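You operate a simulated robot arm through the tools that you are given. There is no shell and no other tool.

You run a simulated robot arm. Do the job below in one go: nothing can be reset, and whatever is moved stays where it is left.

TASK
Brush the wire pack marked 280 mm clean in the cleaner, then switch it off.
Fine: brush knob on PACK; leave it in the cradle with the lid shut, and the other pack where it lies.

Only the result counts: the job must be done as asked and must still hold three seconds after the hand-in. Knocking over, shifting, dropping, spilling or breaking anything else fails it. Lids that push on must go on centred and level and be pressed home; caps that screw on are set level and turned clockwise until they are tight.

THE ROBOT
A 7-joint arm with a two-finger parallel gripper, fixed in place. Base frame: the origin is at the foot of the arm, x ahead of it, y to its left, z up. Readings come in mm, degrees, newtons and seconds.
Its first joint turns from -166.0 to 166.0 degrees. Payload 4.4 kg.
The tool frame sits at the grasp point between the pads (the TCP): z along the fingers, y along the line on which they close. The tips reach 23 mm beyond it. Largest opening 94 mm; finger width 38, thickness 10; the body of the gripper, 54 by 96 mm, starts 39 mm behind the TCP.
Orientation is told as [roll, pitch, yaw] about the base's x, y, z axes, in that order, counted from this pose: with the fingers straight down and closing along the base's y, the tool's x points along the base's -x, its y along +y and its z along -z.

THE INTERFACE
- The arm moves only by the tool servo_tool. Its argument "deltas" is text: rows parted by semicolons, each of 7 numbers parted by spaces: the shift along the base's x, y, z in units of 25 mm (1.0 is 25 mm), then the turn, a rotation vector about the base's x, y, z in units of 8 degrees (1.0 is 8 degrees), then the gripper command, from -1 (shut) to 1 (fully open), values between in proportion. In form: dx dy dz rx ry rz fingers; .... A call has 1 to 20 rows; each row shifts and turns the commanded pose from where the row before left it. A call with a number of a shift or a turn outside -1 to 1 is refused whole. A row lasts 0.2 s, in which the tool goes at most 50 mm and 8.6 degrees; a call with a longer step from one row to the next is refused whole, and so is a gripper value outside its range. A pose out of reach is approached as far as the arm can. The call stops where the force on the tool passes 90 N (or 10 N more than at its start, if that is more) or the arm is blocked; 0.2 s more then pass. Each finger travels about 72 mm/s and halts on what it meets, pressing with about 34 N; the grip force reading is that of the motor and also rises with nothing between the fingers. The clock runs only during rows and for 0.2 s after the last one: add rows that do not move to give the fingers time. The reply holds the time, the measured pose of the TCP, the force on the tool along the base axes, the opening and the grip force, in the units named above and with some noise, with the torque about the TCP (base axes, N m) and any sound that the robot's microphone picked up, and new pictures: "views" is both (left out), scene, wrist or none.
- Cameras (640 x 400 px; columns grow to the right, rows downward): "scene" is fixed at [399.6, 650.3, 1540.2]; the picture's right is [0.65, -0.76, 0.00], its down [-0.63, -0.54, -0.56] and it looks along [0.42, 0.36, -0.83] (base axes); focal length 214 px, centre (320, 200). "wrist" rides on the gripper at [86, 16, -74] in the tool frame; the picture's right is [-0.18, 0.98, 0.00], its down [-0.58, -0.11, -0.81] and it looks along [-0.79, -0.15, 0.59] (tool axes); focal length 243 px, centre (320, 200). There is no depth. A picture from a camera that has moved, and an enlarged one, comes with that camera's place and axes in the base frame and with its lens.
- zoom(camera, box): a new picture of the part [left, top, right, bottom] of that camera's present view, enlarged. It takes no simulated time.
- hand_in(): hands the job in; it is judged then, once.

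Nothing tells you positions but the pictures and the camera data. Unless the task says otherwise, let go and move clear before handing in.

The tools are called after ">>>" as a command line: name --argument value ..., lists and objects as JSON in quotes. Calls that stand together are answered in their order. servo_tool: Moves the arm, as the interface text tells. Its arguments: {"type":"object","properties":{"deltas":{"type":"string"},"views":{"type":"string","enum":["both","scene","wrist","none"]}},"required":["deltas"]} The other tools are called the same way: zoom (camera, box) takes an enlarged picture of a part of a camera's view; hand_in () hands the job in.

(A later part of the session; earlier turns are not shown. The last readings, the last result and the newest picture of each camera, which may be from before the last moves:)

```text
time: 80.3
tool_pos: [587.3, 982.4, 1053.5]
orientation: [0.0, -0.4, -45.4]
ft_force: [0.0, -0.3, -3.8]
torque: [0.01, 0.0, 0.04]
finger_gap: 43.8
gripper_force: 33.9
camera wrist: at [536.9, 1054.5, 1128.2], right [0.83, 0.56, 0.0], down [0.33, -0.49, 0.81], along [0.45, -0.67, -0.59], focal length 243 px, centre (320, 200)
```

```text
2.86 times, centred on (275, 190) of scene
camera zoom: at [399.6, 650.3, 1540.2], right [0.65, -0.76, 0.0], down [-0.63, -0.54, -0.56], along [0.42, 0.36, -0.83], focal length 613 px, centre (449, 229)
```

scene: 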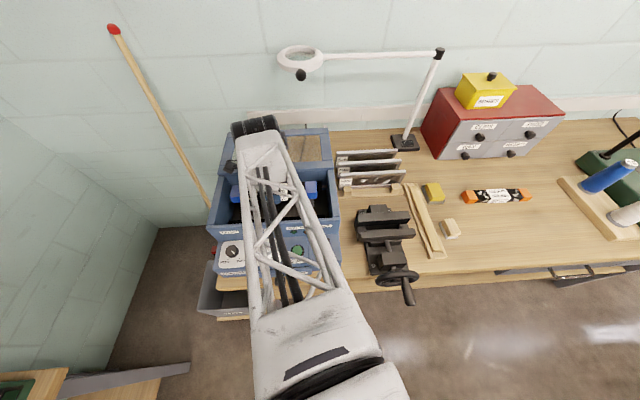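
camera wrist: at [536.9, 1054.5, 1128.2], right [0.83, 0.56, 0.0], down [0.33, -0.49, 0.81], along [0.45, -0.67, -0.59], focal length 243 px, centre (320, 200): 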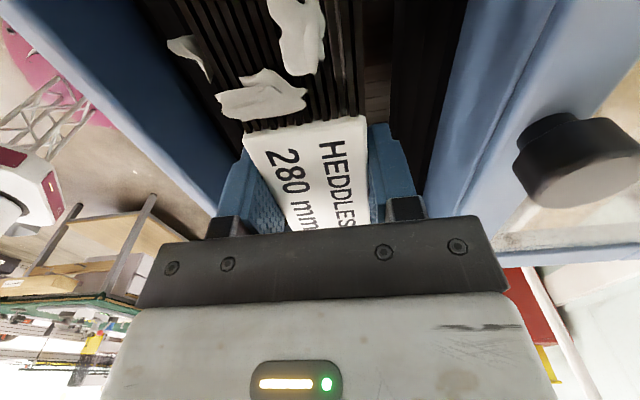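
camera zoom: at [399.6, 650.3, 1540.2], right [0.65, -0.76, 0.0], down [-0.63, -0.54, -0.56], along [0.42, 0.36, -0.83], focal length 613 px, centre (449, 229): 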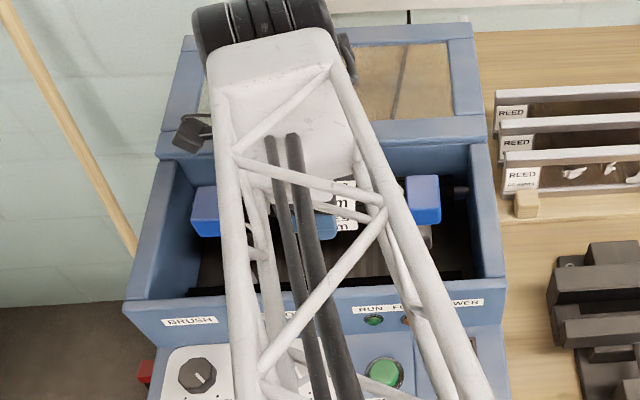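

The pack is lined up over the cradle inside the tub. Lowering further, then feeling for the ledges in small steps.

>>> servo_tool --deltas "0 0 -0.4 0 0 0 -1; 0 0 -0.4 0 0 0 -1; 0 0 -0.4 0 0 0 -1; 0 0 -0.4 0 0 0 -1; 0 0 -0.4 0 0 0 -1; 0 0 0 0 0 0 -1; 0 0 0 0 0 0 -1"

>>> zoom --camera "scene" --box '[200, 120, 350, 260]'

>>> zoom --camera "wrist" --box '[160, 0, 480, 230]'

```text
time: 82.0
tool_pos: [586.5, 981.5, 1004.1]
orientation: [0.0, -0.2, -45.3]
ft_force: [0.5, 0.3, -4.1]
torque: [0.02, 0.03, 0.03]
finger_gap: 43.6
gripper_force: 34.0
camera wrist: at [536.7, 1054.7, 1078.5], right [0.83, 0.56, 0.0], down [0.33, -0.49, 0.81], along [0.45, -0.67, -0.59], focal length 243 px, centre (320, 200)
```

scene: 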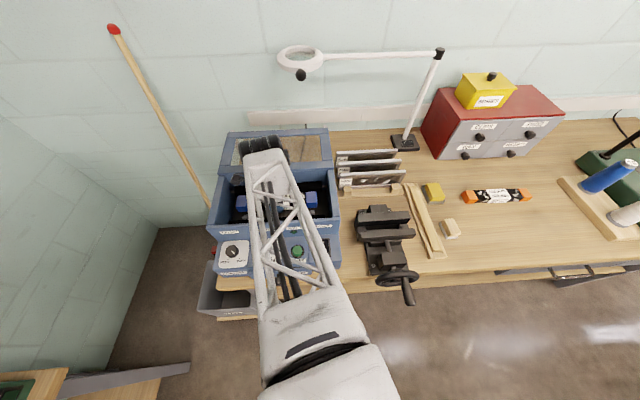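
wrist: 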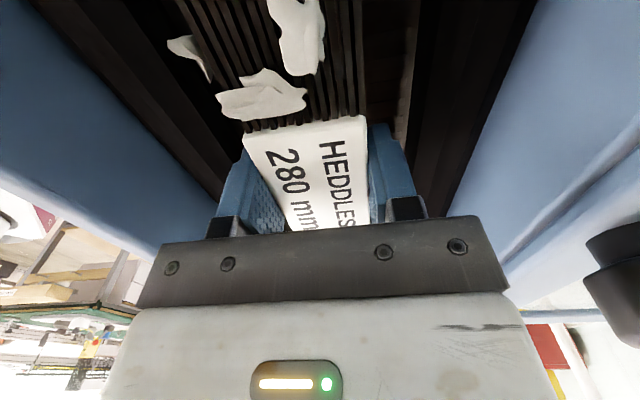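

```text
2.86 times, centred on (275, 190) of scene
camera zoom: at [399.6, 650.3, 1540.2], right [0.65, -0.76, 0.0], down [-0.63, -0.54, -0.56], along [0.42, 0.36, -0.83], focal length 613 px, centre (449, 229)
```

zoom: 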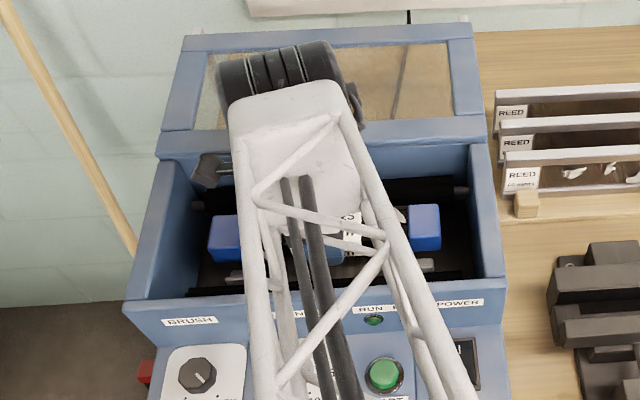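

```text
1.74 times, centred on (320, 115) of wrist
camera zoom: at [536.7, 1054.7, 1078.5], right [0.83, 0.56, 0.0], down [0.33, -0.49, 0.81], along [0.45, -0.67, -0.59], focal length 422 px, centre (320, 348)
```

zoom: 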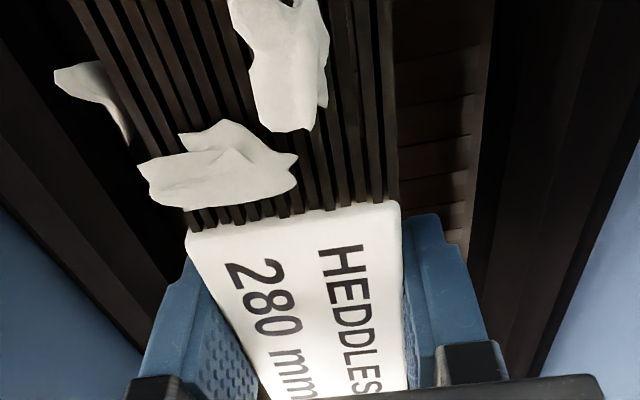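

>>> servo_tool --deltas "0 0 -0.25 0 0 0 -1; 0 0 -0.25 0 0 0 -1; 0 0 -0.25 0 0 0 -1; 0 0 0 0 0 0 -1; 0 0 0 0 0 0 -1" --views "none"

>>> zoom --camera "scene" --box '[205, 150, 345, 250]'

```text
time: 83.2
tool_pos: [586.9, 982.3, 984.0]
orientation: [0.0, -0.4, -45.3]
ft_force: [0.4, -0.9, -4.2]
torque: [0.02, 0.02, -0.02]
finger_gap: 43.8
gripper_force: 34.6
```

```text
4.00 times, centred on (275, 200) of scene
camera zoom: at [399.6, 650.3, 1540.2], right [0.65, -0.76, 0.0], down [-0.63, -0.54, -0.56], along [0.42, 0.36, -0.83], focal length 858 px, centre (500, 200)
```

zoom: 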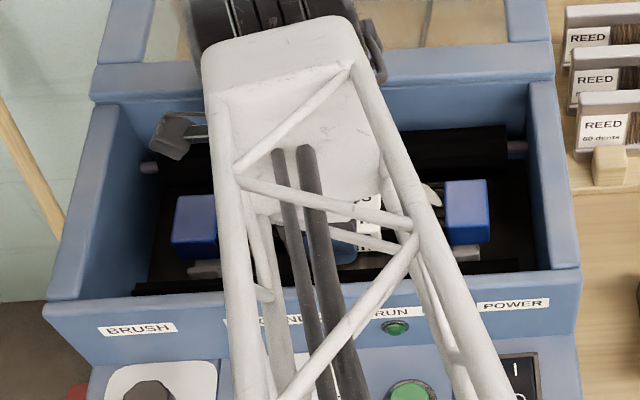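

The end blocks line up with the posts to within about 1 mm along the bench. Lowering in small steps until I feel the ledges.

>>> servo_tool --deltas "0 0 -0.12 0 0 0 -1; 0 0 -0.12 0 0 0 -1; 0 0 0 0 0 0 -1" --views "none"

>>> servo_tool --deltas "0 0 -0.12 0 0 0 -1; 0 0 -0.12 0 0 0 -1; 0 0 0 0 0 0 -1" --views "none"

>>> servo_tool --deltas "0 0 -0.12 0 0 0 -1; 0 0 -0.08 0 0 0 -1; 0 0 0 0 0 0 -1" --views "wrist"

```text
time: 84.0
tool_pos: [587.1, 982.3, 978.5]
orientation: [-0.1, -0.3, -45.3]
ft_force: [0.0, 0.1, -3.9]
torque: [-0.01, -0.02, -0.01]
finger_gap: 43.8
gripper_force: 34.2
```

```text
time: 84.8
tool_pos: [587.4, 983.0, 974.7]
orientation: [0.1, -0.3, -45.3]
ft_force: [0.6, -0.2, 25.8]
torque: [-0.02, 0.3, -0.13]
finger_gap: 43.9
gripper_force: 33.5
```

```text
time: 85.5
tool_pos: [586.5, 983.2, 971.9]
orientation: [0.3, -0.2, -45.3]
ft_force: [5.2, 8.5, 49.9]
torque: [0.43, -0.16, 0.2]
finger_gap: 43.7
gripper_force: 34.3
camera wrist: at [536.8, 1054.6, 1047.0], right [0.83, 0.56, 0.0], down [0.33, -0.49, 0.81], along [0.45, -0.67, -0.59], focal length 243 px, centre (320, 200)
```

wrist: 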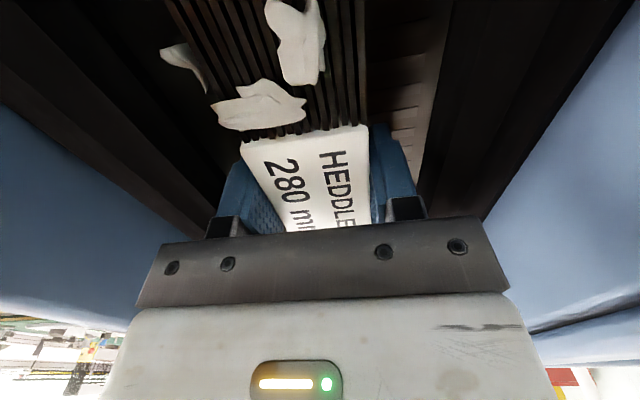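

Contact at TCP ≈ 975. I need to check whether that's the ledges or the lip tops, so I'll look closely.

>>> zoom --camera "scene" --box '[225, 180, 285, 225]'

>>> zoom --camera "scene" --box '[290, 175, 340, 225]'

>>> zoom --camera "scene" --box '[205, 150, 345, 250]'

>>> zoom --camera "wrist" --box '[140, 0, 480, 220]'

```text
8.89 times, centred on (255, 202) of scene
camera zoom: at [399.6, 650.3, 1540.2], right [0.65, -0.76, 0.0], down [-0.63, -0.54, -0.56], along [0.42, 0.36, -0.83], focal length 1906 px, centre (898, 178)
```

zoom: 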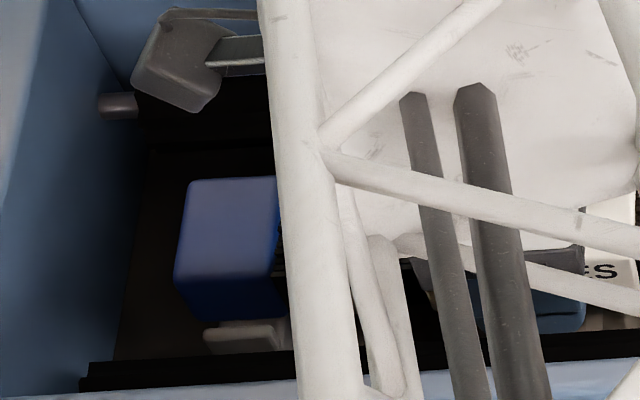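

```text
8.00 times, centred on (315, 200) of scene
camera zoom: at [399.6, 650.3, 1540.2], right [0.65, -0.76, 0.0], down [-0.63, -0.54, -0.56], along [0.42, 0.36, -0.83], focal length 1716 px, centre (360, 200)
```

zoom: 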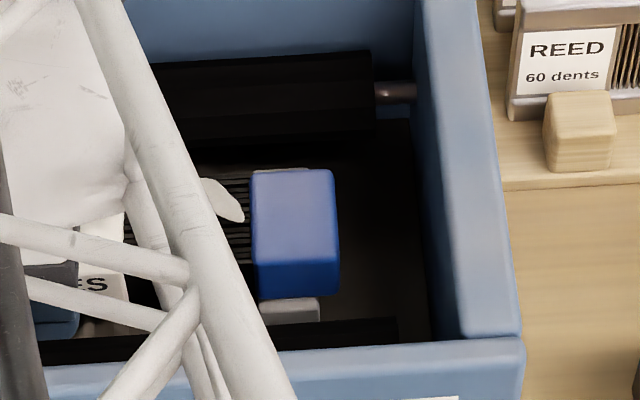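

```text
4.00 times, centred on (275, 200) of scene
camera zoom: at [399.6, 650.3, 1540.2], right [0.65, -0.76, 0.0], down [-0.63, -0.54, -0.56], along [0.42, 0.36, -0.83], focal length 858 px, centre (500, 200)
```

zoom: 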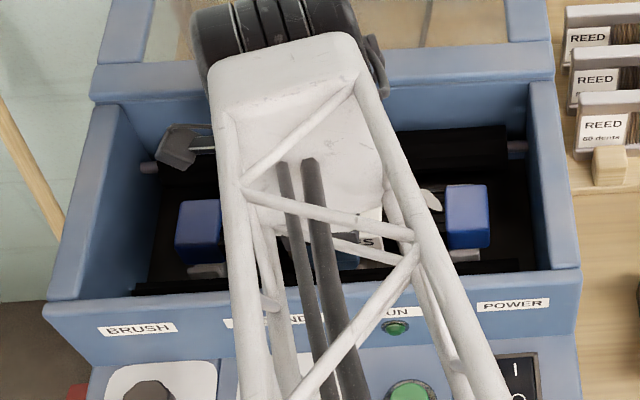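

```text
1.82 times, centred on (310, 110) of wrist
camera zoom: at [536.8, 1054.6, 1047.0], right [0.83, 0.56, 0.0], down [0.33, -0.49, 0.81], along [0.45, -0.67, -0.59], focal length 441 px, centre (338, 364)
```

zoom: 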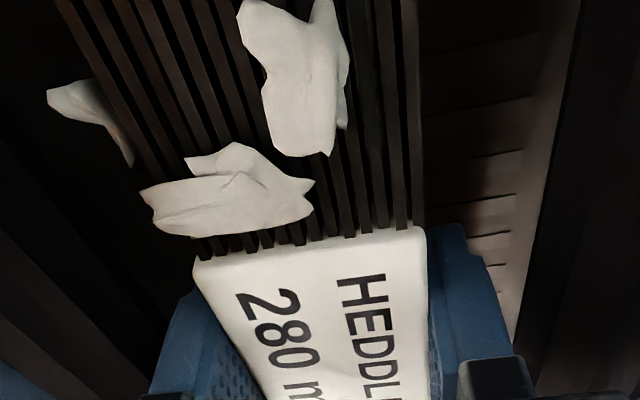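

>>> zoom --camera "scene" --box '[306, 192, 336, 216]'

>>> zoom --camera "scene" --box '[236, 196, 260, 216]'

```text
16.00 times, centred on (321, 204) of scene
camera zoom: at [399.6, 650.3, 1540.2], right [0.65, -0.76, 0.0], down [-0.63, -0.54, -0.56], along [0.42, 0.36, -0.83], focal length 3432 px, centre (304, 136)
```

zoom: 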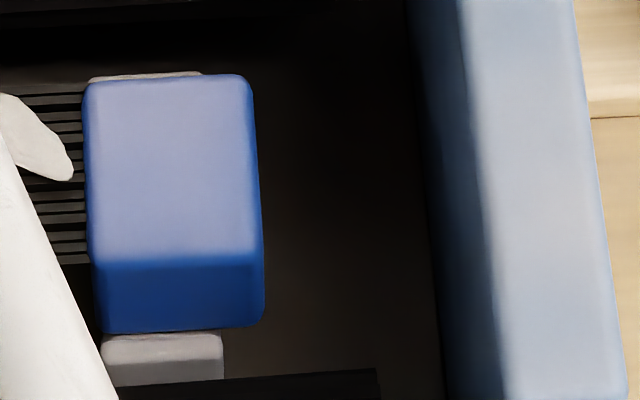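

```text
16.00 times, centred on (248, 206) of scene
camera zoom: at [399.6, 650.3, 1540.2], right [0.65, -0.76, 0.0], down [-0.63, -0.54, -0.56], along [0.42, 0.36, -0.83], focal length 3432 px, centre (1472, 104)
```

zoom: 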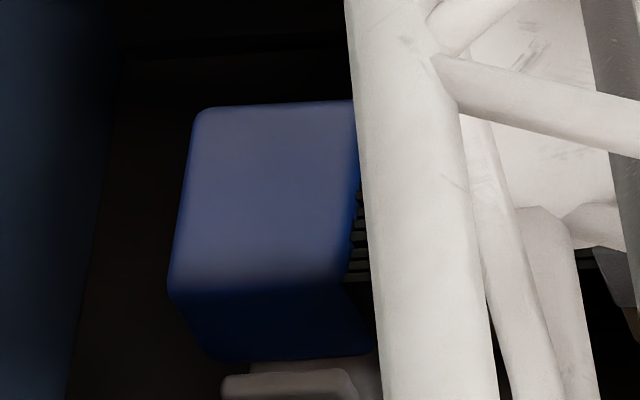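

The pack sits between the lips, with ledge visible in front of it at both ends, so it's seated. I'll relieve the push, open the fingers just enough to clear the pack but not the rollers, and rise.

>>> servo_tool --deltas "0 0 0.06 0 0 0 -1; 0 0 0 0 0 0 -1; 0 0 0 0 0 0 0; 0 0 0 0 0 0 0.15; 0 0 0 0 0 0 0.15; 0 0 0 0 0 0 0.15" --views "wrist"

```text
time: 87.0
tool_pos: [587.0, 982.0, 969.0]
orientation: [-0.1, -0.3, -45.3]
ft_force: [-0.7, 0.1, -0.1]
torque: [0.02, 0.0, 0.0]
finger_gap: 54.1
gripper_force: 0.0
camera wrist: at [536.8, 1054.5, 1043.9], right [0.83, 0.56, 0.0], down [0.33, -0.49, 0.81], along [0.45, -0.67, -0.59], focal length 243 px, centre (320, 200)
```

wrist: 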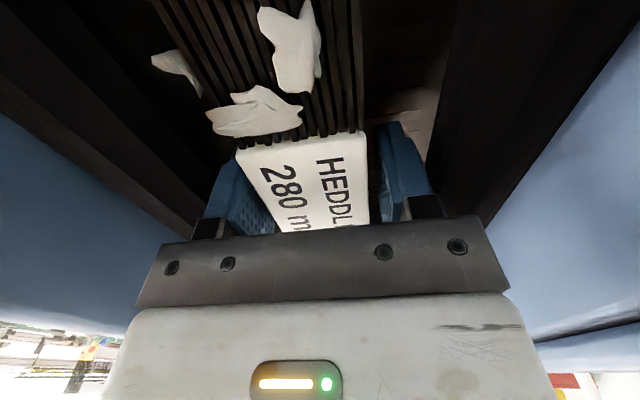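

>>> servo_tool --deltas "0 0 0.2 0 0 0 0.15; 0 0 0.3 0 0 0 0.15; 0 0 0.5 0 0 0 0.15; 0 0 0.8 0 0 0 0.15; 0 0 0.8 0 0 0 0.15; 0 0 0.8 0 0 0 0.15; 0 0 1 0 0 0 0.15; 0 0 1 0 0 0 0.15; 0 0 1 0 0 0 0.15; 0 0 1 0 0 0 0.15; 0 0 0 0 0 0 0.15"

>>> zoom --camera "wrist" --box '[160, 0, 480, 220]'

>>> zoom --camera "scene" --box '[205, 150, 345, 250]'

```text
time: 89.3
tool_pos: [586.8, 982.3, 1154.5]
orientation: [0.0, -0.2, -45.3]
ft_force: [0.3, -0.2, 0.4]
torque: [0.02, -0.01, -0.02]
finger_gap: 54.2
gripper_force: 0.0
camera wrist: at [536.7, 1054.1, 1229.8], right [0.83, 0.56, 0.0], down [0.33, -0.49, 0.81], along [0.45, -0.67, -0.59], focal length 243 px, centre (320, 200)
```

scene: 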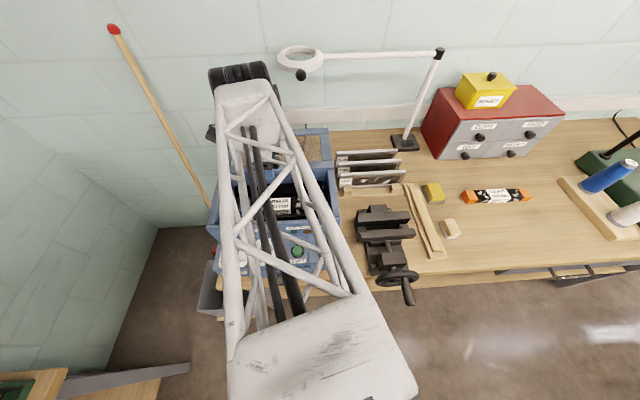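
wrist: 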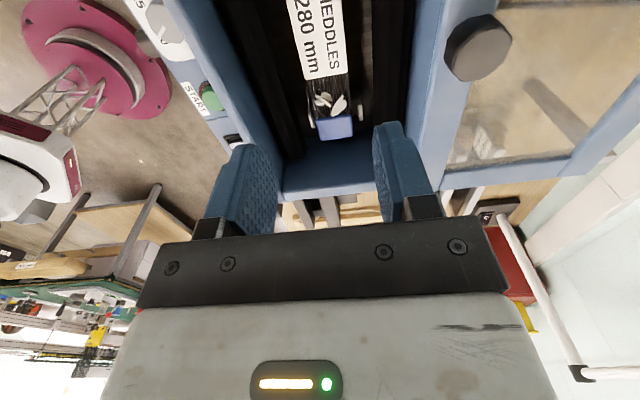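

```text
1.82 times, centred on (320, 110) of wrist
camera zoom: at [536.7, 1054.1, 1229.8], right [0.83, 0.56, 0.0], down [0.33, -0.49, 0.81], along [0.45, -0.67, -0.59], focal length 441 px, centre (320, 364)
```

zoom: 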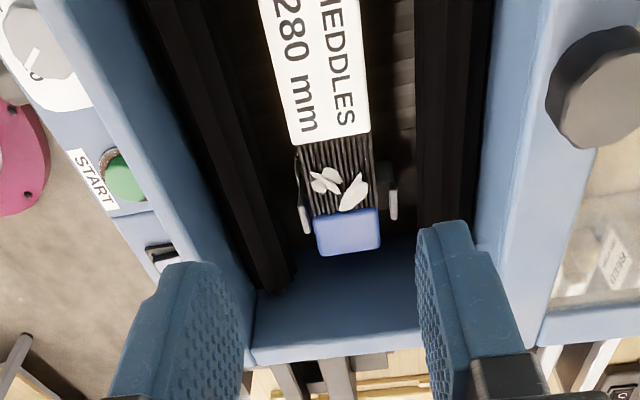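

```text
4.00 times, centred on (275, 200) of scene
camera zoom: at [399.6, 650.3, 1540.2], right [0.65, -0.76, 0.0], down [-0.63, -0.54, -0.56], along [0.42, 0.36, -0.83], focal length 858 px, centre (500, 200)
```

zoom: 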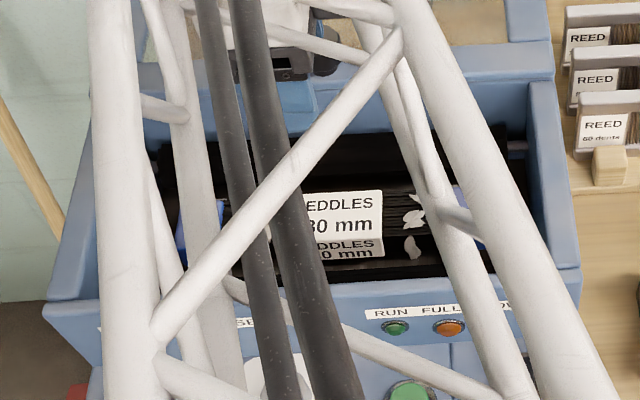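

The pack is well seated and centred between the lips. Next is the sliding lid: its knob triangulates to about (659, 1055, top 1061). I'll move above it.

>>> servo_tool --deltas "0.7 0.7 0 0 0 0 0.5; 0.7 0.7 0 0 0 0 1; 0.7 0.7 0 0 0 0 1; 0.8 0.8 0 0 0 0 1; 0 0 0 0 0 0 1; 0 0 0 0 0 0 1"

>>> zoom --camera "wrist" --box '[200, 0, 480, 180]'

```text
time: 90.8
tool_pos: [657.8, 1054.7, 1156.0]
orientation: [0.0, -0.3, -45.3]
ft_force: [-0.1, 0.5, 0.7]
torque: [0.02, -0.03, -0.01]
finger_gap: 94.1
gripper_force: 0.0
camera wrist: at [609.0, 1126.2, 1231.0], right [0.83, 0.56, 0.0], down [0.33, -0.49, 0.81], along [0.45, -0.67, -0.59], focal length 243 px, centre (320, 200)
```

scene: 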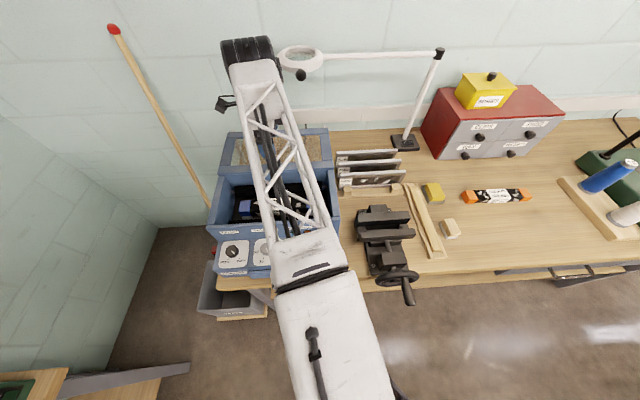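
wrist: 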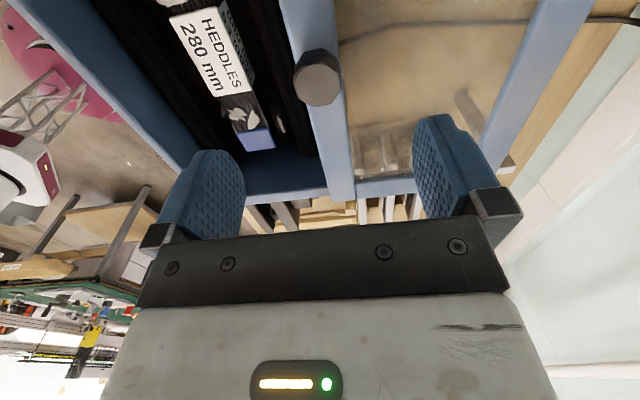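

```text
2.22 times, centred on (340, 90) of wrist
camera zoom: at [609.0, 1126.2, 1231.0], right [0.83, 0.56, 0.0], down [0.33, -0.49, 0.81], along [0.45, -0.67, -0.59], focal length 539 px, centre (276, 444)
```

zoom: 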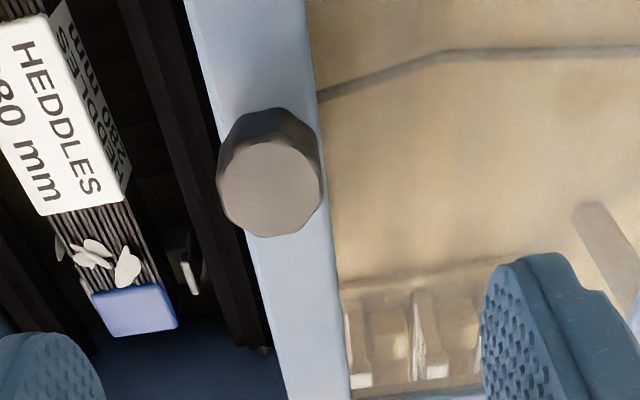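

The knob is nearly under the tool axis. I'll lower so the fingers straddle it front and back, staying just above the lid.

>>> servo_tool --deltas "-0.05 -0.05 -0.8 0 0 0 1; 0 0 -0.8 0 0 0 1; 0 0 -0.8 0 0 0 1; 0 0 -0.4 0 0 0 1; 0 0 0 0 0 0 1; 0 0 0 0 0 0 1" --views "wrist"

```text
time: 92.2
tool_pos: [658.8, 1052.0, 1085.1]
orientation: [0.0, -0.3, -45.3]
ft_force: [-0.1, 0.0, -0.5]
torque: [0.0, 0.01, 0.0]
finger_gap: 94.1
gripper_force: 0.1
camera wrist: at [608.4, 1125.1, 1159.0], right [0.83, 0.56, 0.0], down [0.33, -0.49, 0.81], along [0.45, -0.67, -0.59], focal length 243 px, centre (320, 200)
```

wrist: 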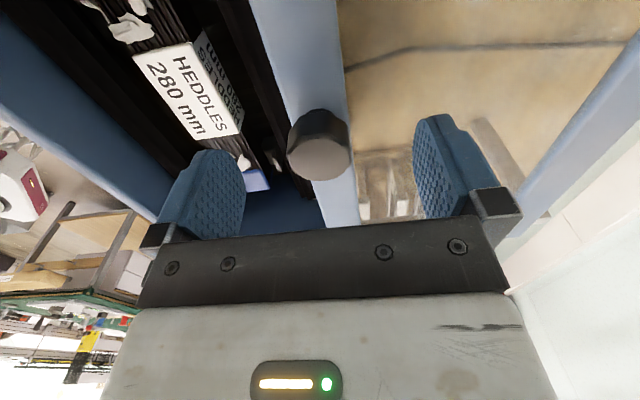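

>>> servo_tool --deltas "0 0 -0.2 0 0 0 1; 0 0 -0.2 0 0 0 1; 0 0 0 0 0 0 1; 0 0 0 0 0 0 0.3; 0 0 0 0 0 0 -0.2; 0 0 0 0 0 0 -0.5; 0 0 0 0 0 0 -0.5; 0 0 0 0 0 0 -0.5" --views "wrist"

```text
time: 94.0
tool_pos: [659.1, 1054.1, 1075.6]
orientation: [-0.1, -0.3, -45.3]
ft_force: [-0.6, -0.2, -1.3]
torque: [0.23, -0.27, -0.03]
finger_gap: 32.8
gripper_force: 44.9
camera wrist: at [608.4, 1125.4, 1149.4], right [0.83, 0.56, 0.0], down [0.33, -0.49, 0.81], along [0.45, -0.67, -0.59], focal length 243 px, centre (320, 200)
```

wrist: 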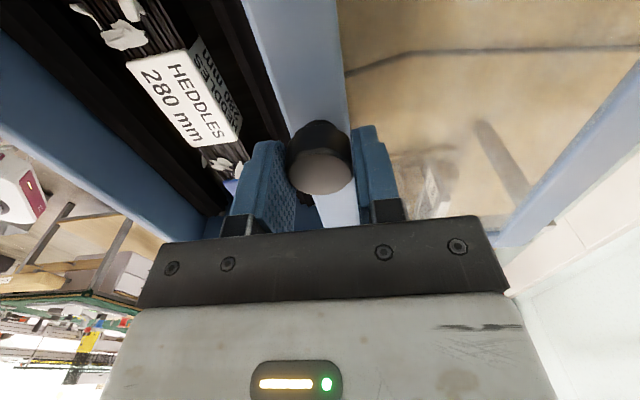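

I've gripped the lid knob. I'll try a small 10 mm pull towards the front to confirm it slides.

>>> servo_tool --deltas "-0.142 -0.141 0 0 0 0 -0.6; -0.142 -0.141 0 0 0 0 -0.6; 0 0 0 0 0 0 -0.6"

```text
time: 94.8
tool_pos: [652.0, 1046.7, 1074.5]
orientation: [-0.1, -0.3, -45.4]
ft_force: [2.4, -3.1, 0.2]
torque: [0.22, -0.02, -0.1]
finger_gap: 32.7
gripper_force: 45.5
camera wrist: at [601.4, 1118.4, 1149.4], right [0.83, 0.56, 0.0], down [0.33, -0.49, 0.81], along [0.45, -0.67, -0.59], focal length 243 px, centre (320, 200)
```

scene: 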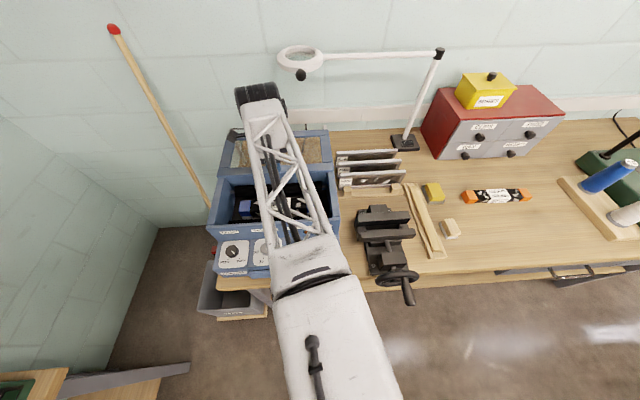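
wrist: 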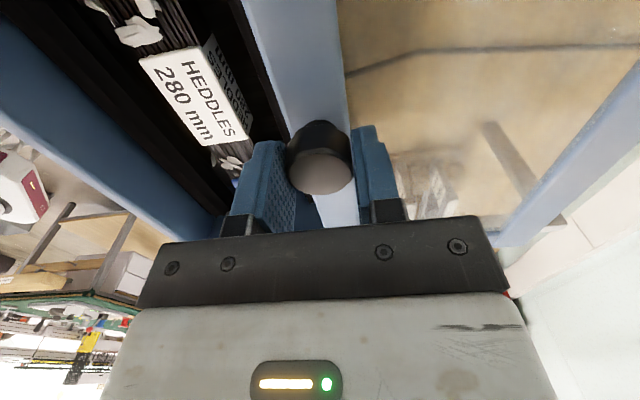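

It slides freely. Pulling the lid forward.

>>> servo_tool --deltas "-0.25 -0.247 0 0 0 0 -0.6; -0.355 -0.352 0 0 0 0 -0.6; -0.355 -0.352 0 0 0 0 -0.6; -0.355 -0.352 0 0 0 0 -0.6; -0.355 -0.352 0 0 0 0 -0.6; -0.355 -0.352 0 0 0 0 -0.6; -0.355 -0.352 0 0 0 0 -0.6; -0.355 -0.352 0 0 0 0 -0.6; -0.355 -0.352 0 0 0 0 -0.6; -0.355 -0.352 0 0 0 0 -0.6; 0 0 0 0 0 0 -0.6"

```text
time: 97.2
tool_pos: [566.2, 961.7, 1074.8]
orientation: [-0.1, -0.4, -45.4]
ft_force: [24.6, -24.9, -3.2]
torque: [0.08, -0.59, -0.01]
finger_gap: 33.1
gripper_force: 44.9
camera wrist: at [515.6, 1033.4, 1149.4], right [0.83, 0.56, 0.0], down [0.33, -0.49, 0.81], along [0.45, -0.67, -0.59], focal length 243 px, centre (320, 200)
```

scene: 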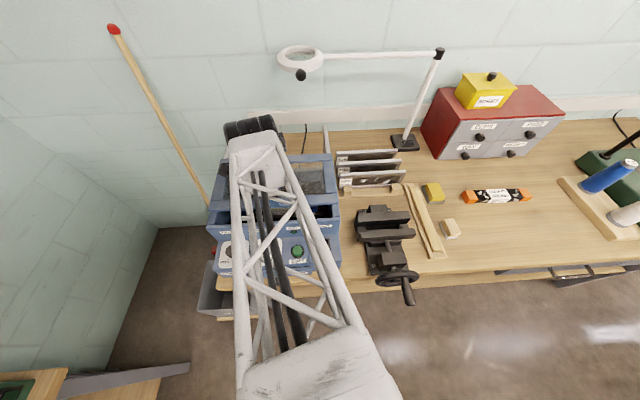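
wrist: 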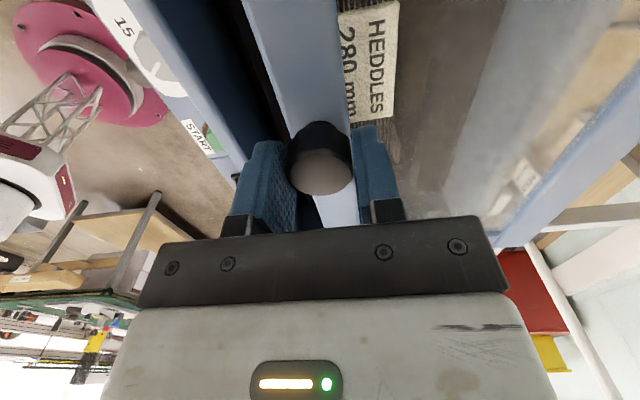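

The sideways force says the rail is about 0.7° off my pull line. I'll shift sideways to relieve it and continue slowly to the stop.

>>> servo_tool --deltas "0.05 -0.05 0 0 0 0 -0.6; -0.2 -0.203 0 0 0 0 -0.6; -0.2 -0.203 0 0 0 0 -0.6; -0.2 -0.203 0 0 0 0 -0.6; 0 0 0 0 0 0 -0.6" --views "wrist"

```text
time: 98.3
tool_pos: [549.7, 945.8, 1074.7]
orientation: [-0.1, -0.1, -45.3]
ft_force: [-8.3, 6.4, -8.5]
torque: [1.19, 0.59, -0.05]
finger_gap: 32.7
gripper_force: 45.5
camera wrist: at [499.6, 1017.4, 1149.5], right [0.83, 0.56, 0.0], down [0.33, -0.49, 0.81], along [0.45, -0.67, -0.59], focal length 243 px, centre (320, 200)
```

wrist: 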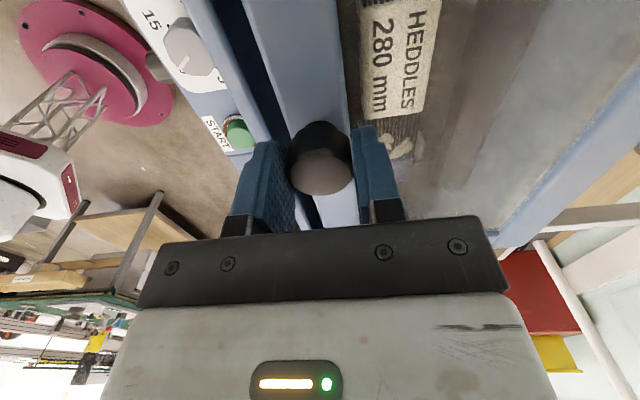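

A gap of a centimetre or so remains at the front. Continuing gently to the stop.

>>> servo_tool --deltas "-0.15 -0.15 0 0 0 0 -0.6; -0.15 -0.15 0 0 0 0 -0.6; -0.12 -0.12 0 0 0 0 -0.6; 0 0 0 0 0 0 -0.6" --views "wrist"

```text
time: 99.3
tool_pos: [539.2, 934.4, 1074.9]
orientation: [0.0, -0.3, -45.3]
ft_force: [-20.9, 20.3, -5.8]
torque: [0.68, -0.27, 0.04]
finger_gap: 32.8
gripper_force: 45.1
camera wrist: at [489.3, 1007.1, 1149.5], right [0.83, 0.56, 0.0], down [0.33, -0.49, 0.81], along [0.45, -0.67, -0.59], focal length 243 px, centre (320, 200)
```

wrist: 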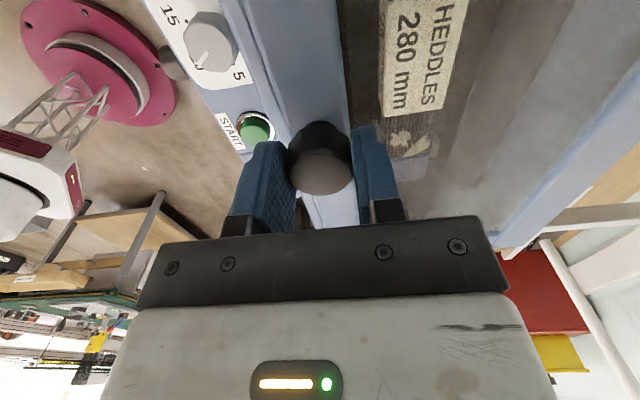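

>>> zoom --camera "wrist" --box '[200, 0, 380, 150]'

>>> servo_tool --deltas "-0.03 0.03 0 0 0 0 -0.6; -0.1 -0.1 0 0 0 0 -0.6; -0.08 -0.08 0 0 0 0 -0.6; 0 0 0 0 0 0 -0.6" --views "wrist"

>>> zoom --camera "wrist" --box '[200, 0, 380, 150]'

```text
2.67 times, centred on (290, 75) of wrist
camera zoom: at [489.3, 1007.1, 1149.5], right [0.83, 0.56, 0.0], down [0.33, -0.49, 0.81], along [0.45, -0.67, -0.59], focal length 647 px, centre (400, 533)
```

zoom: 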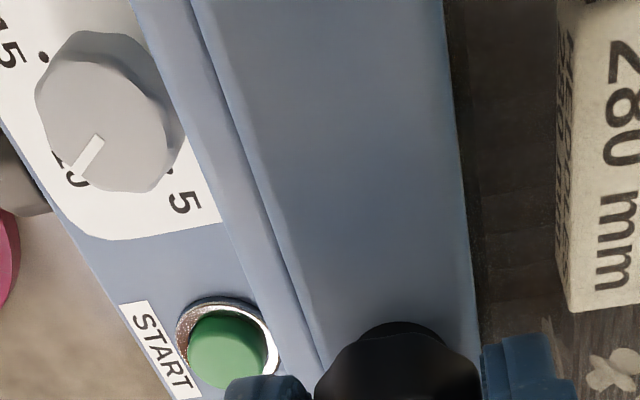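

```text
time: 100.3
tool_pos: [534.5, 929.5, 1074.6]
orientation: [0.0, -0.3, -45.5]
ft_force: [-12.6, 12.0, 0.1]
torque: [0.26, -0.3, -0.13]
finger_gap: 32.6
gripper_force: 44.8
camera wrist: at [485.0, 1002.8, 1149.5], right [0.83, 0.56, 0.0], down [0.33, -0.49, 0.81], along [0.45, -0.67, -0.59], focal length 243 px, centre (320, 200)
```

wrist: 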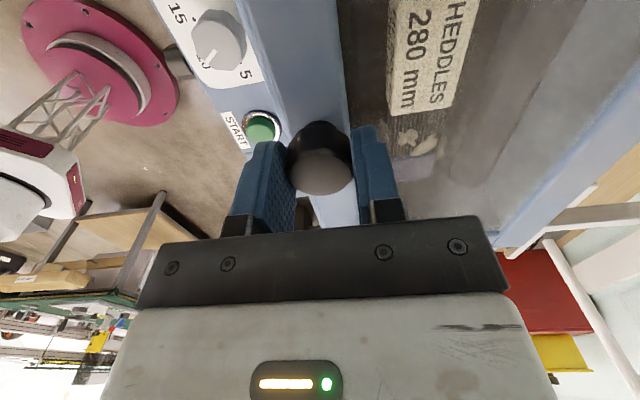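

```text
2.67 times, centred on (290, 75) of wrist
camera zoom: at [485.0, 1002.8, 1149.5], right [0.83, 0.56, 0.0], down [0.33, -0.49, 0.81], along [0.45, -0.67, -0.59], focal length 647 px, centre (400, 533)
```

zoom: 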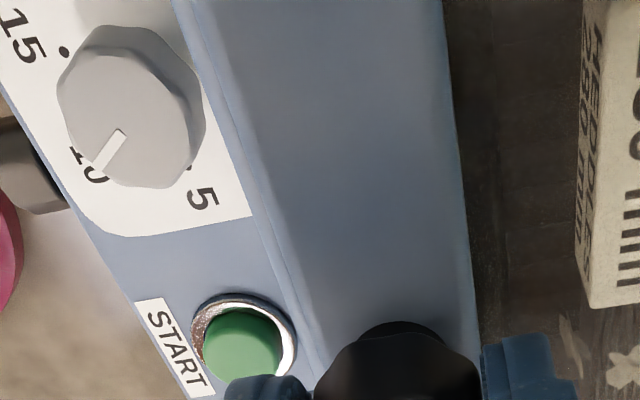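

The lid's front edge is nearly flush with the front rim. I'll nudge until I feel the stop.

>>> servo_tool --deltas "-0.02 0.02 0 0 0 0 -0.6; -0.08 -0.08 0 0 0 0 -0.6; -0.04 -0.04 0 0 0 0 -0.6; 0 0 0 0 0 0 -0.6" --views "none"

>>> zoom --camera "wrist" --box '[200, 0, 380, 150]'

```text
time: 101.3
tool_pos: [533.3, 927.3, 1074.8]
orientation: [-0.1, -0.3, -45.3]
ft_force: [1.2, -2.1, 2.6]
torque: [0.37, -0.29, -0.06]
finger_gap: 32.7
gripper_force: 45.4
```

```text
2.67 times, centred on (290, 75) of wrist
camera zoom: at [482.2, 1000.0, 1149.5], right [0.83, 0.56, 0.0], down [0.33, -0.49, 0.81], along [0.45, -0.67, -0.59], focal length 647 px, centre (400, 533)
```

zoom: 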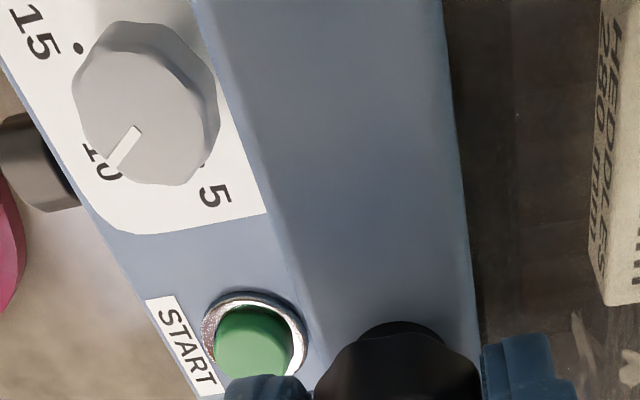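

>>> servo_tool --deltas "-0.06 -0.06 0 0 0 0 -0.6; -0.06 -0.06 0 0 0 0 -0.6; 0 0 0 0 0 0 -0.6" --views "none"

>>> zoom --camera "wrist" --box '[200, 0, 380, 150]'

>>> zoom --camera "scene" --box '[200, 130, 350, 290]'

```text
time: 102.2
tool_pos: [529.8, 926.1, 1075.0]
orientation: [0.1, -0.3, -45.4]
ft_force: [50.7, 54.2, 0.7]
torque: [-0.12, -0.59, 0.11]
finger_gap: 32.9
gripper_force: 45.2
```

```text
2.67 times, centred on (290, 75) of wrist
camera zoom: at [480.4, 998.1, 1149.5], right [0.83, 0.56, 0.0], down [0.33, -0.49, 0.81], along [0.45, -0.67, -0.59], focal length 647 px, centre (400, 533)
```

zoom: 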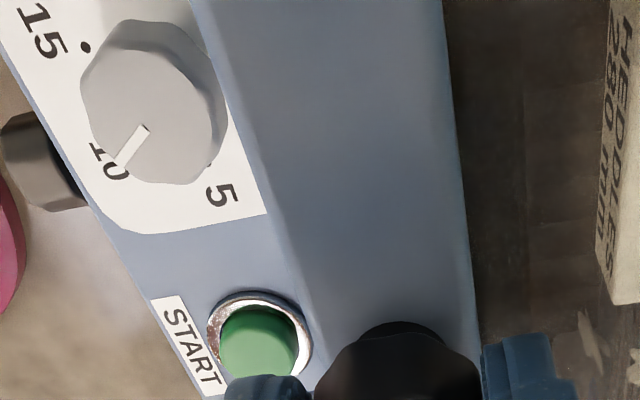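

```text
2.50 times, centred on (275, 210) of scene
camera zoom: at [399.6, 650.3, 1540.2], right [0.65, -0.76, 0.0], down [-0.63, -0.54, -0.56], along [0.42, 0.36, -0.83], focal length 536 px, centre (432, 175)
```

zoom: 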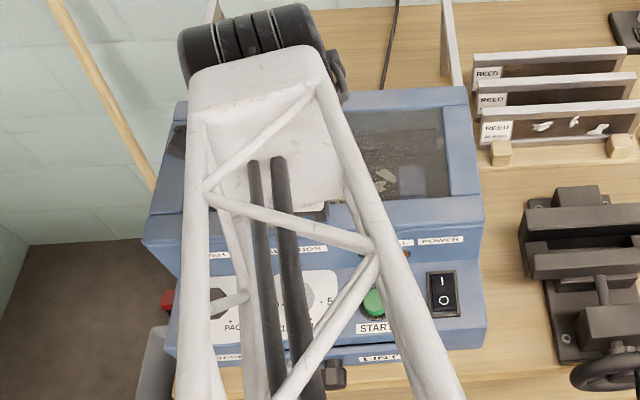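

The stop is firm (74 N straight back), so the lid is fully shut. Releasing the knob and rising.

>>> servo_tool --deltas "0.03 0.03 0 0 0 0 -0.6; 0 0 0 0 0 0 0; 0 0 0 0 0 0 0.8; 0 0 0 0 0 0 1; 0 0 0 0 0 0 1; 0 0 0.5 0 0 0 1; 0 0 1 0 0 0 1; 0 0 1 0 0 0 1; 0 0 1 0 0 0 1; 0 0 0 0 0 0 1"

>>> zoom --camera "wrist" --box '[160, 0, 480, 200]'

>>> zoom --camera "scene" --box '[200, 130, 350, 290]'

```text
time: 104.3
tool_pos: [528.9, 925.5, 1162.1]
orientation: [0.0, -0.4, -45.3]
ft_force: [0.2, 0.4, -0.3]
torque: [0.0, -0.01, -0.01]
finger_gap: 93.9
gripper_force: 0.1
camera wrist: at [478.9, 997.5, 1236.7], right [0.83, 0.56, 0.0], down [0.33, -0.49, 0.81], along [0.45, -0.67, -0.59], focal length 243 px, centre (320, 200)
```

scene: 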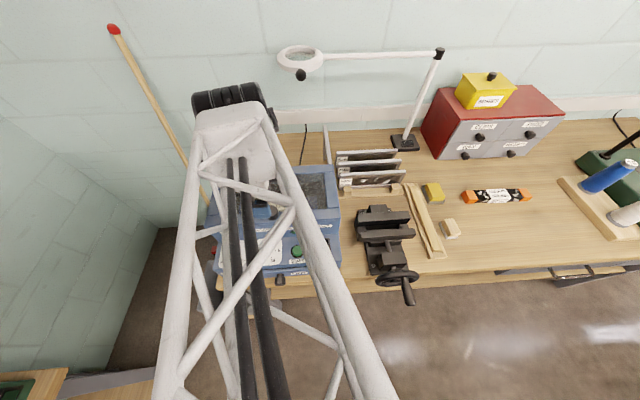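
wrist: 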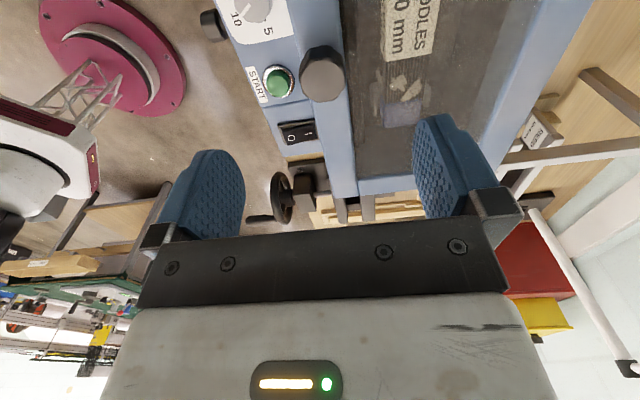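

```text
2.00 times, centred on (320, 100) of wrist
camera zoom: at [478.9, 997.5, 1236.7], right [0.83, 0.56, 0.0], down [0.33, -0.49, 0.81], along [0.45, -0.67, -0.59], focal length 485 px, centre (320, 400)
```

zoom: 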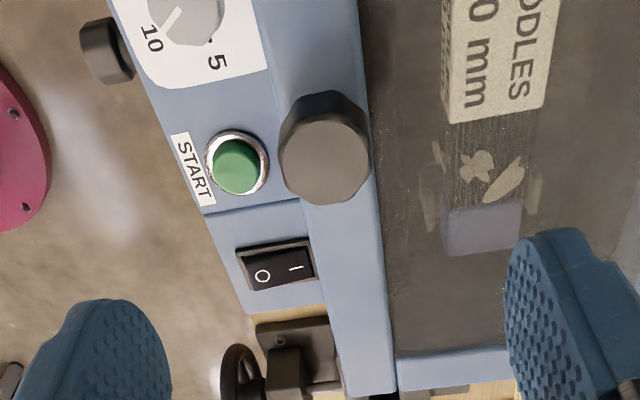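

```text
2.50 times, centred on (275, 210) of scene
camera zoom: at [399.6, 650.3, 1540.2], right [0.65, -0.76, 0.0], down [-0.63, -0.54, -0.56], along [0.42, 0.36, -0.83], focal length 536 px, centre (432, 175)
```

zoom: 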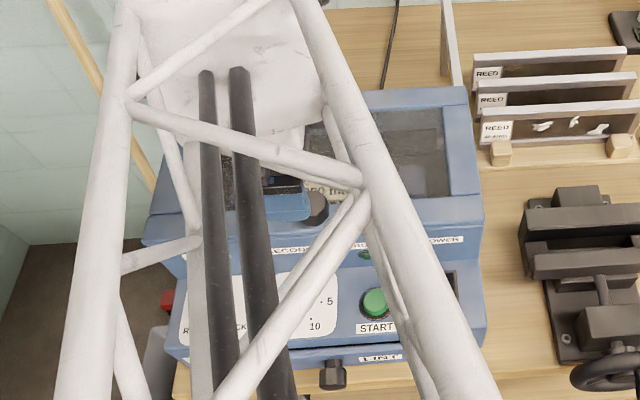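

The lid is shut and the pack shows through the window with its lint. Next I'll position the back finger over the START button.

>>> servo_tool --deltas "-0.335 -0.97 0 0 0 0 1; -0.335 -0.97 0 0 0 0 1; -0.335 -0.97 0 0 0 0 1; -0.335 -0.97 0 0 0 0 1; -0.335 -0.97 0 0 0 0 1; 0 0 -1 0 0 0 1; 0 0 -1 0 0 0 1; 0 0 -1 0 0 0 1; 0 0 0 0 0 0 1; 0 0 0 0 0 0 1" --views "wrist"

>>> zoom --camera "wrist" --box '[300, 0, 480, 150]'

```text
time: 106.5
tool_pos: [487.2, 804.5, 1086.2]
orientation: [-0.1, -0.4, -45.3]
ft_force: [0.0, -0.7, 0.3]
torque: [0.02, 0.0, 0.01]
finger_gap: 94.1
gripper_force: 0.0
camera wrist: at [437.5, 876.4, 1160.7], right [0.83, 0.56, 0.0], down [0.33, -0.49, 0.81], along [0.45, -0.67, -0.59], focal length 243 px, centre (320, 200)
```

wrist: 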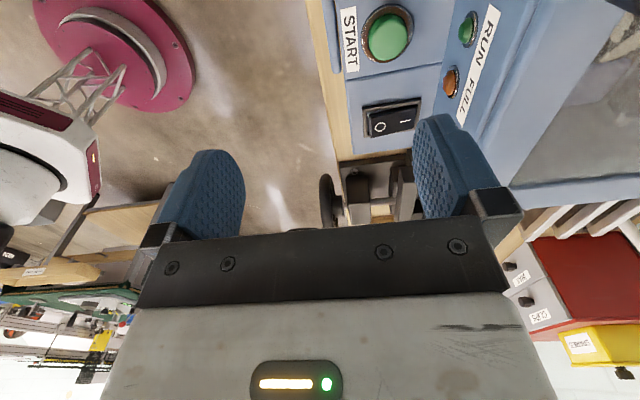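

```text
2.67 times, centred on (390, 75) of wrist
camera zoom: at [437.5, 876.4, 1160.7], right [0.83, 0.56, 0.0], down [0.33, -0.49, 0.81], along [0.45, -0.67, -0.59], focal length 647 px, centre (133, 533)
```

zoom: 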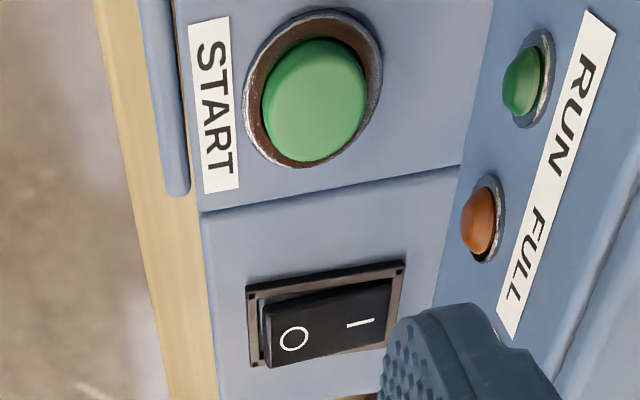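

The landing prediction is within about 3 mm of the button centre. A small correction, then down to just above the button.

>>> servo_tool --deltas "-0.07 0.07 -1 0 0 0 1; 0 0 -1 0 0 0 1; 0 0 -1 0 0 0 1; 0 0 -0.8 0 0 0 1; 0 0 -0.2 0 0 0 1; 0 0 0 0 0 0 1" --views "wrist"

```text
time: 108.0
tool_pos: [485.1, 805.9, 986.9]
orientation: [-0.1, -0.3, -45.3]
ft_force: [-0.2, -0.1, 0.0]
torque: [0.0, 0.04, -0.02]
finger_gap: 94.0
gripper_force: 0.0
camera wrist: at [435.1, 878.6, 1061.5], right [0.83, 0.56, 0.0], down [0.33, -0.49, 0.81], along [0.45, -0.67, -0.59], focal length 243 px, centre (320, 200)
```

wrist: 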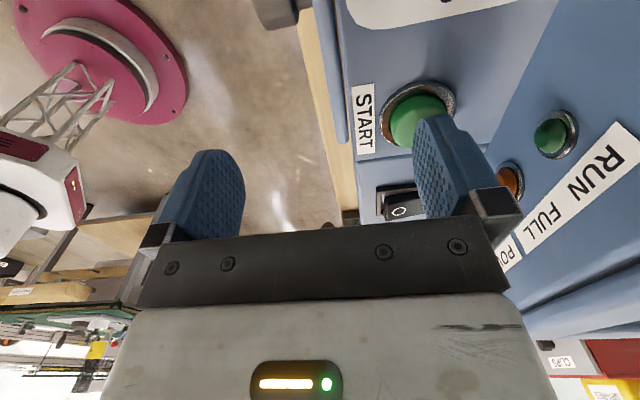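

>>> servo_tool --deltas "0 0 -0.1 0 0 0 1; 0 0 -0.1 0 0 0 1; 0 0 -0.06 0 0 0 1; 0 0 0 0 0 0 1" --views "wrist"

```text
time: 109.0
tool_pos: [485.2, 807.2, 979.2]
orientation: [-0.2, -0.3, -45.3]
ft_force: [-0.3, -0.7, 1.4]
torque: [0.0, 0.01, -0.01]
finger_gap: 94.1
gripper_force: 0.0
camera wrist: at [435.1, 878.9, 1055.2], right [0.83, 0.56, 0.0], down [0.33, -0.49, 0.81], along [0.45, -0.67, -0.59], focal length 243 px, centre (320, 200)
```

wrist: 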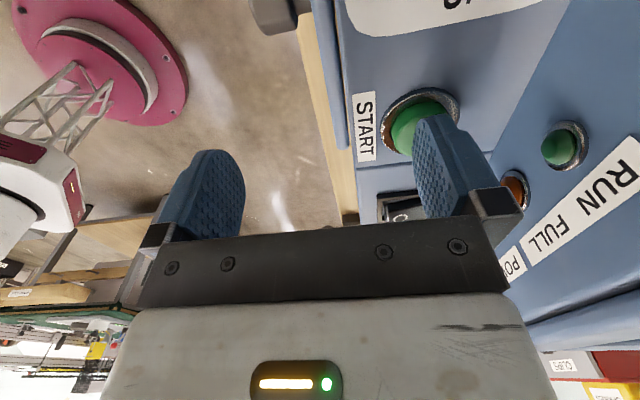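

>>> servo_tool --deltas "0 0 -0.08 0 0 0 1; 0 0 -0.06 0 0 0 1; 0 0 0 0 0 0 1" --views "wrist"

```text
time: 109.8
tool_pos: [484.7, 806.4, 977.6]
orientation: [0.0, -0.3, -45.3]
ft_force: [-1.6, -0.4, 1.5]
torque: [0.11, -0.01, 0.04]
finger_gap: 93.6
gripper_force: 0.0
heard: click
camera wrist: at [435.5, 878.9, 1051.7], right [0.83, 0.56, 0.0], down [0.33, -0.49, 0.81], along [0.45, -0.67, -0.59], focal length 243 px, centre (320, 200)
```

wrist: 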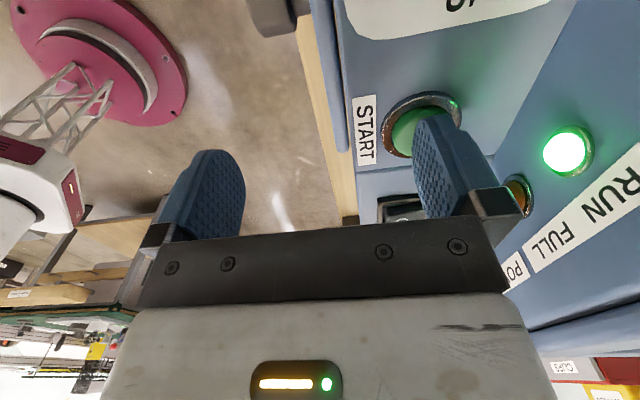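

A click, and the RUN lamp is lit, so it's running. I'll lift clear and wait, watching the lamp.

>>> servo_tool --deltas "0 0 0.5 0 0 0 1; 0 0 1 0 0 0 1; 0 0 1 0 0 0 1; 0 0 1 0 0 0 1; 0 0 1 0 0 0 1; 0 0 0 0 0 0 1; 0 0 0 0 0 0 1; 0 0 0 0 0 0 1; 0 0 0 0 0 0 1; 0 0 0 0 0 0 1; 0 0 0 0 0 0 1; 0 0 0 0 0 0 1; 0 0 0 0 0 0 1; 0 0 0 0 0 0 1; 0 0 0 0 0 0 1"

>>> zoom --camera "wrist" --box '[300, 0, 640, 200]'

```text
time: 113.0
tool_pos: [486.1, 807.5, 1089.9]
orientation: [-0.1, -0.2, -45.4]
ft_force: [-0.9, -0.3, 0.0]
torque: [0.03, 0.01, 0.0]
finger_gap: 94.1
gripper_force: 0.2
camera wrist: at [435.8, 879.7, 1163.8], right [0.83, 0.56, 0.0], down [0.33, -0.49, 0.81], along [0.45, -0.67, -0.59], focal length 243 px, centre (320, 200)
```

scene: 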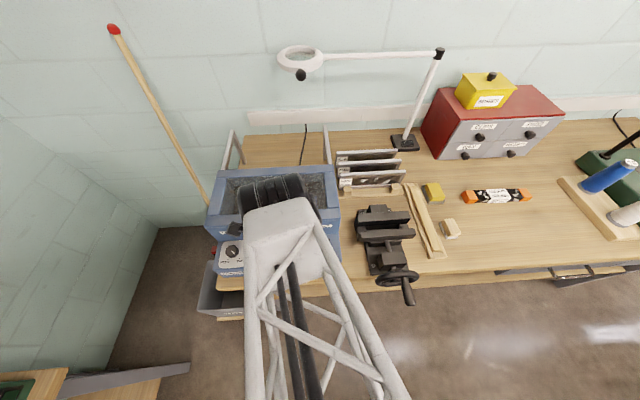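
wrist: 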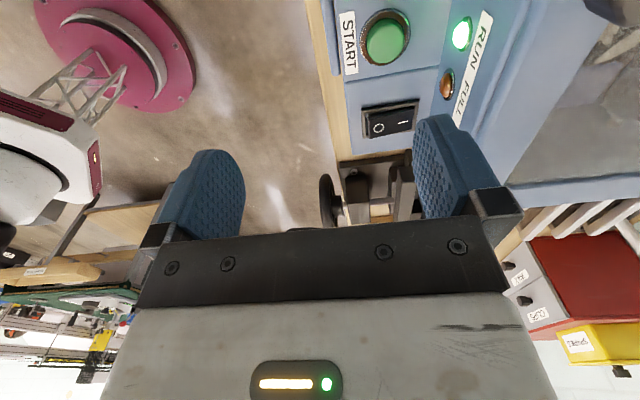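

```text
1.88 times, centred on (470, 100) of wrist
camera zoom: at [435.8, 879.7, 1163.8], right [0.83, 0.56, 0.0], down [0.33, -0.49, 0.81], along [0.45, -0.67, -0.59], focal length 457 px, centre (38, 388)
```

zoom: 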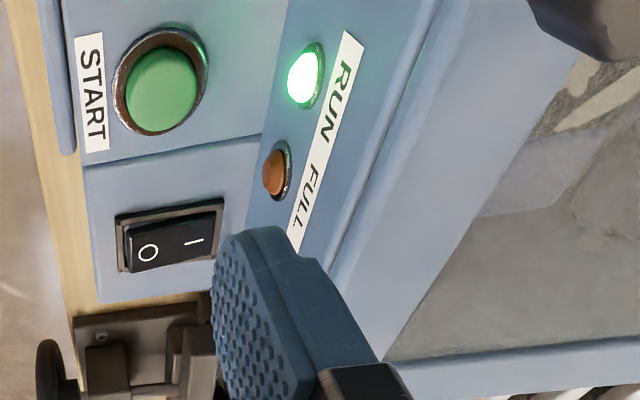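

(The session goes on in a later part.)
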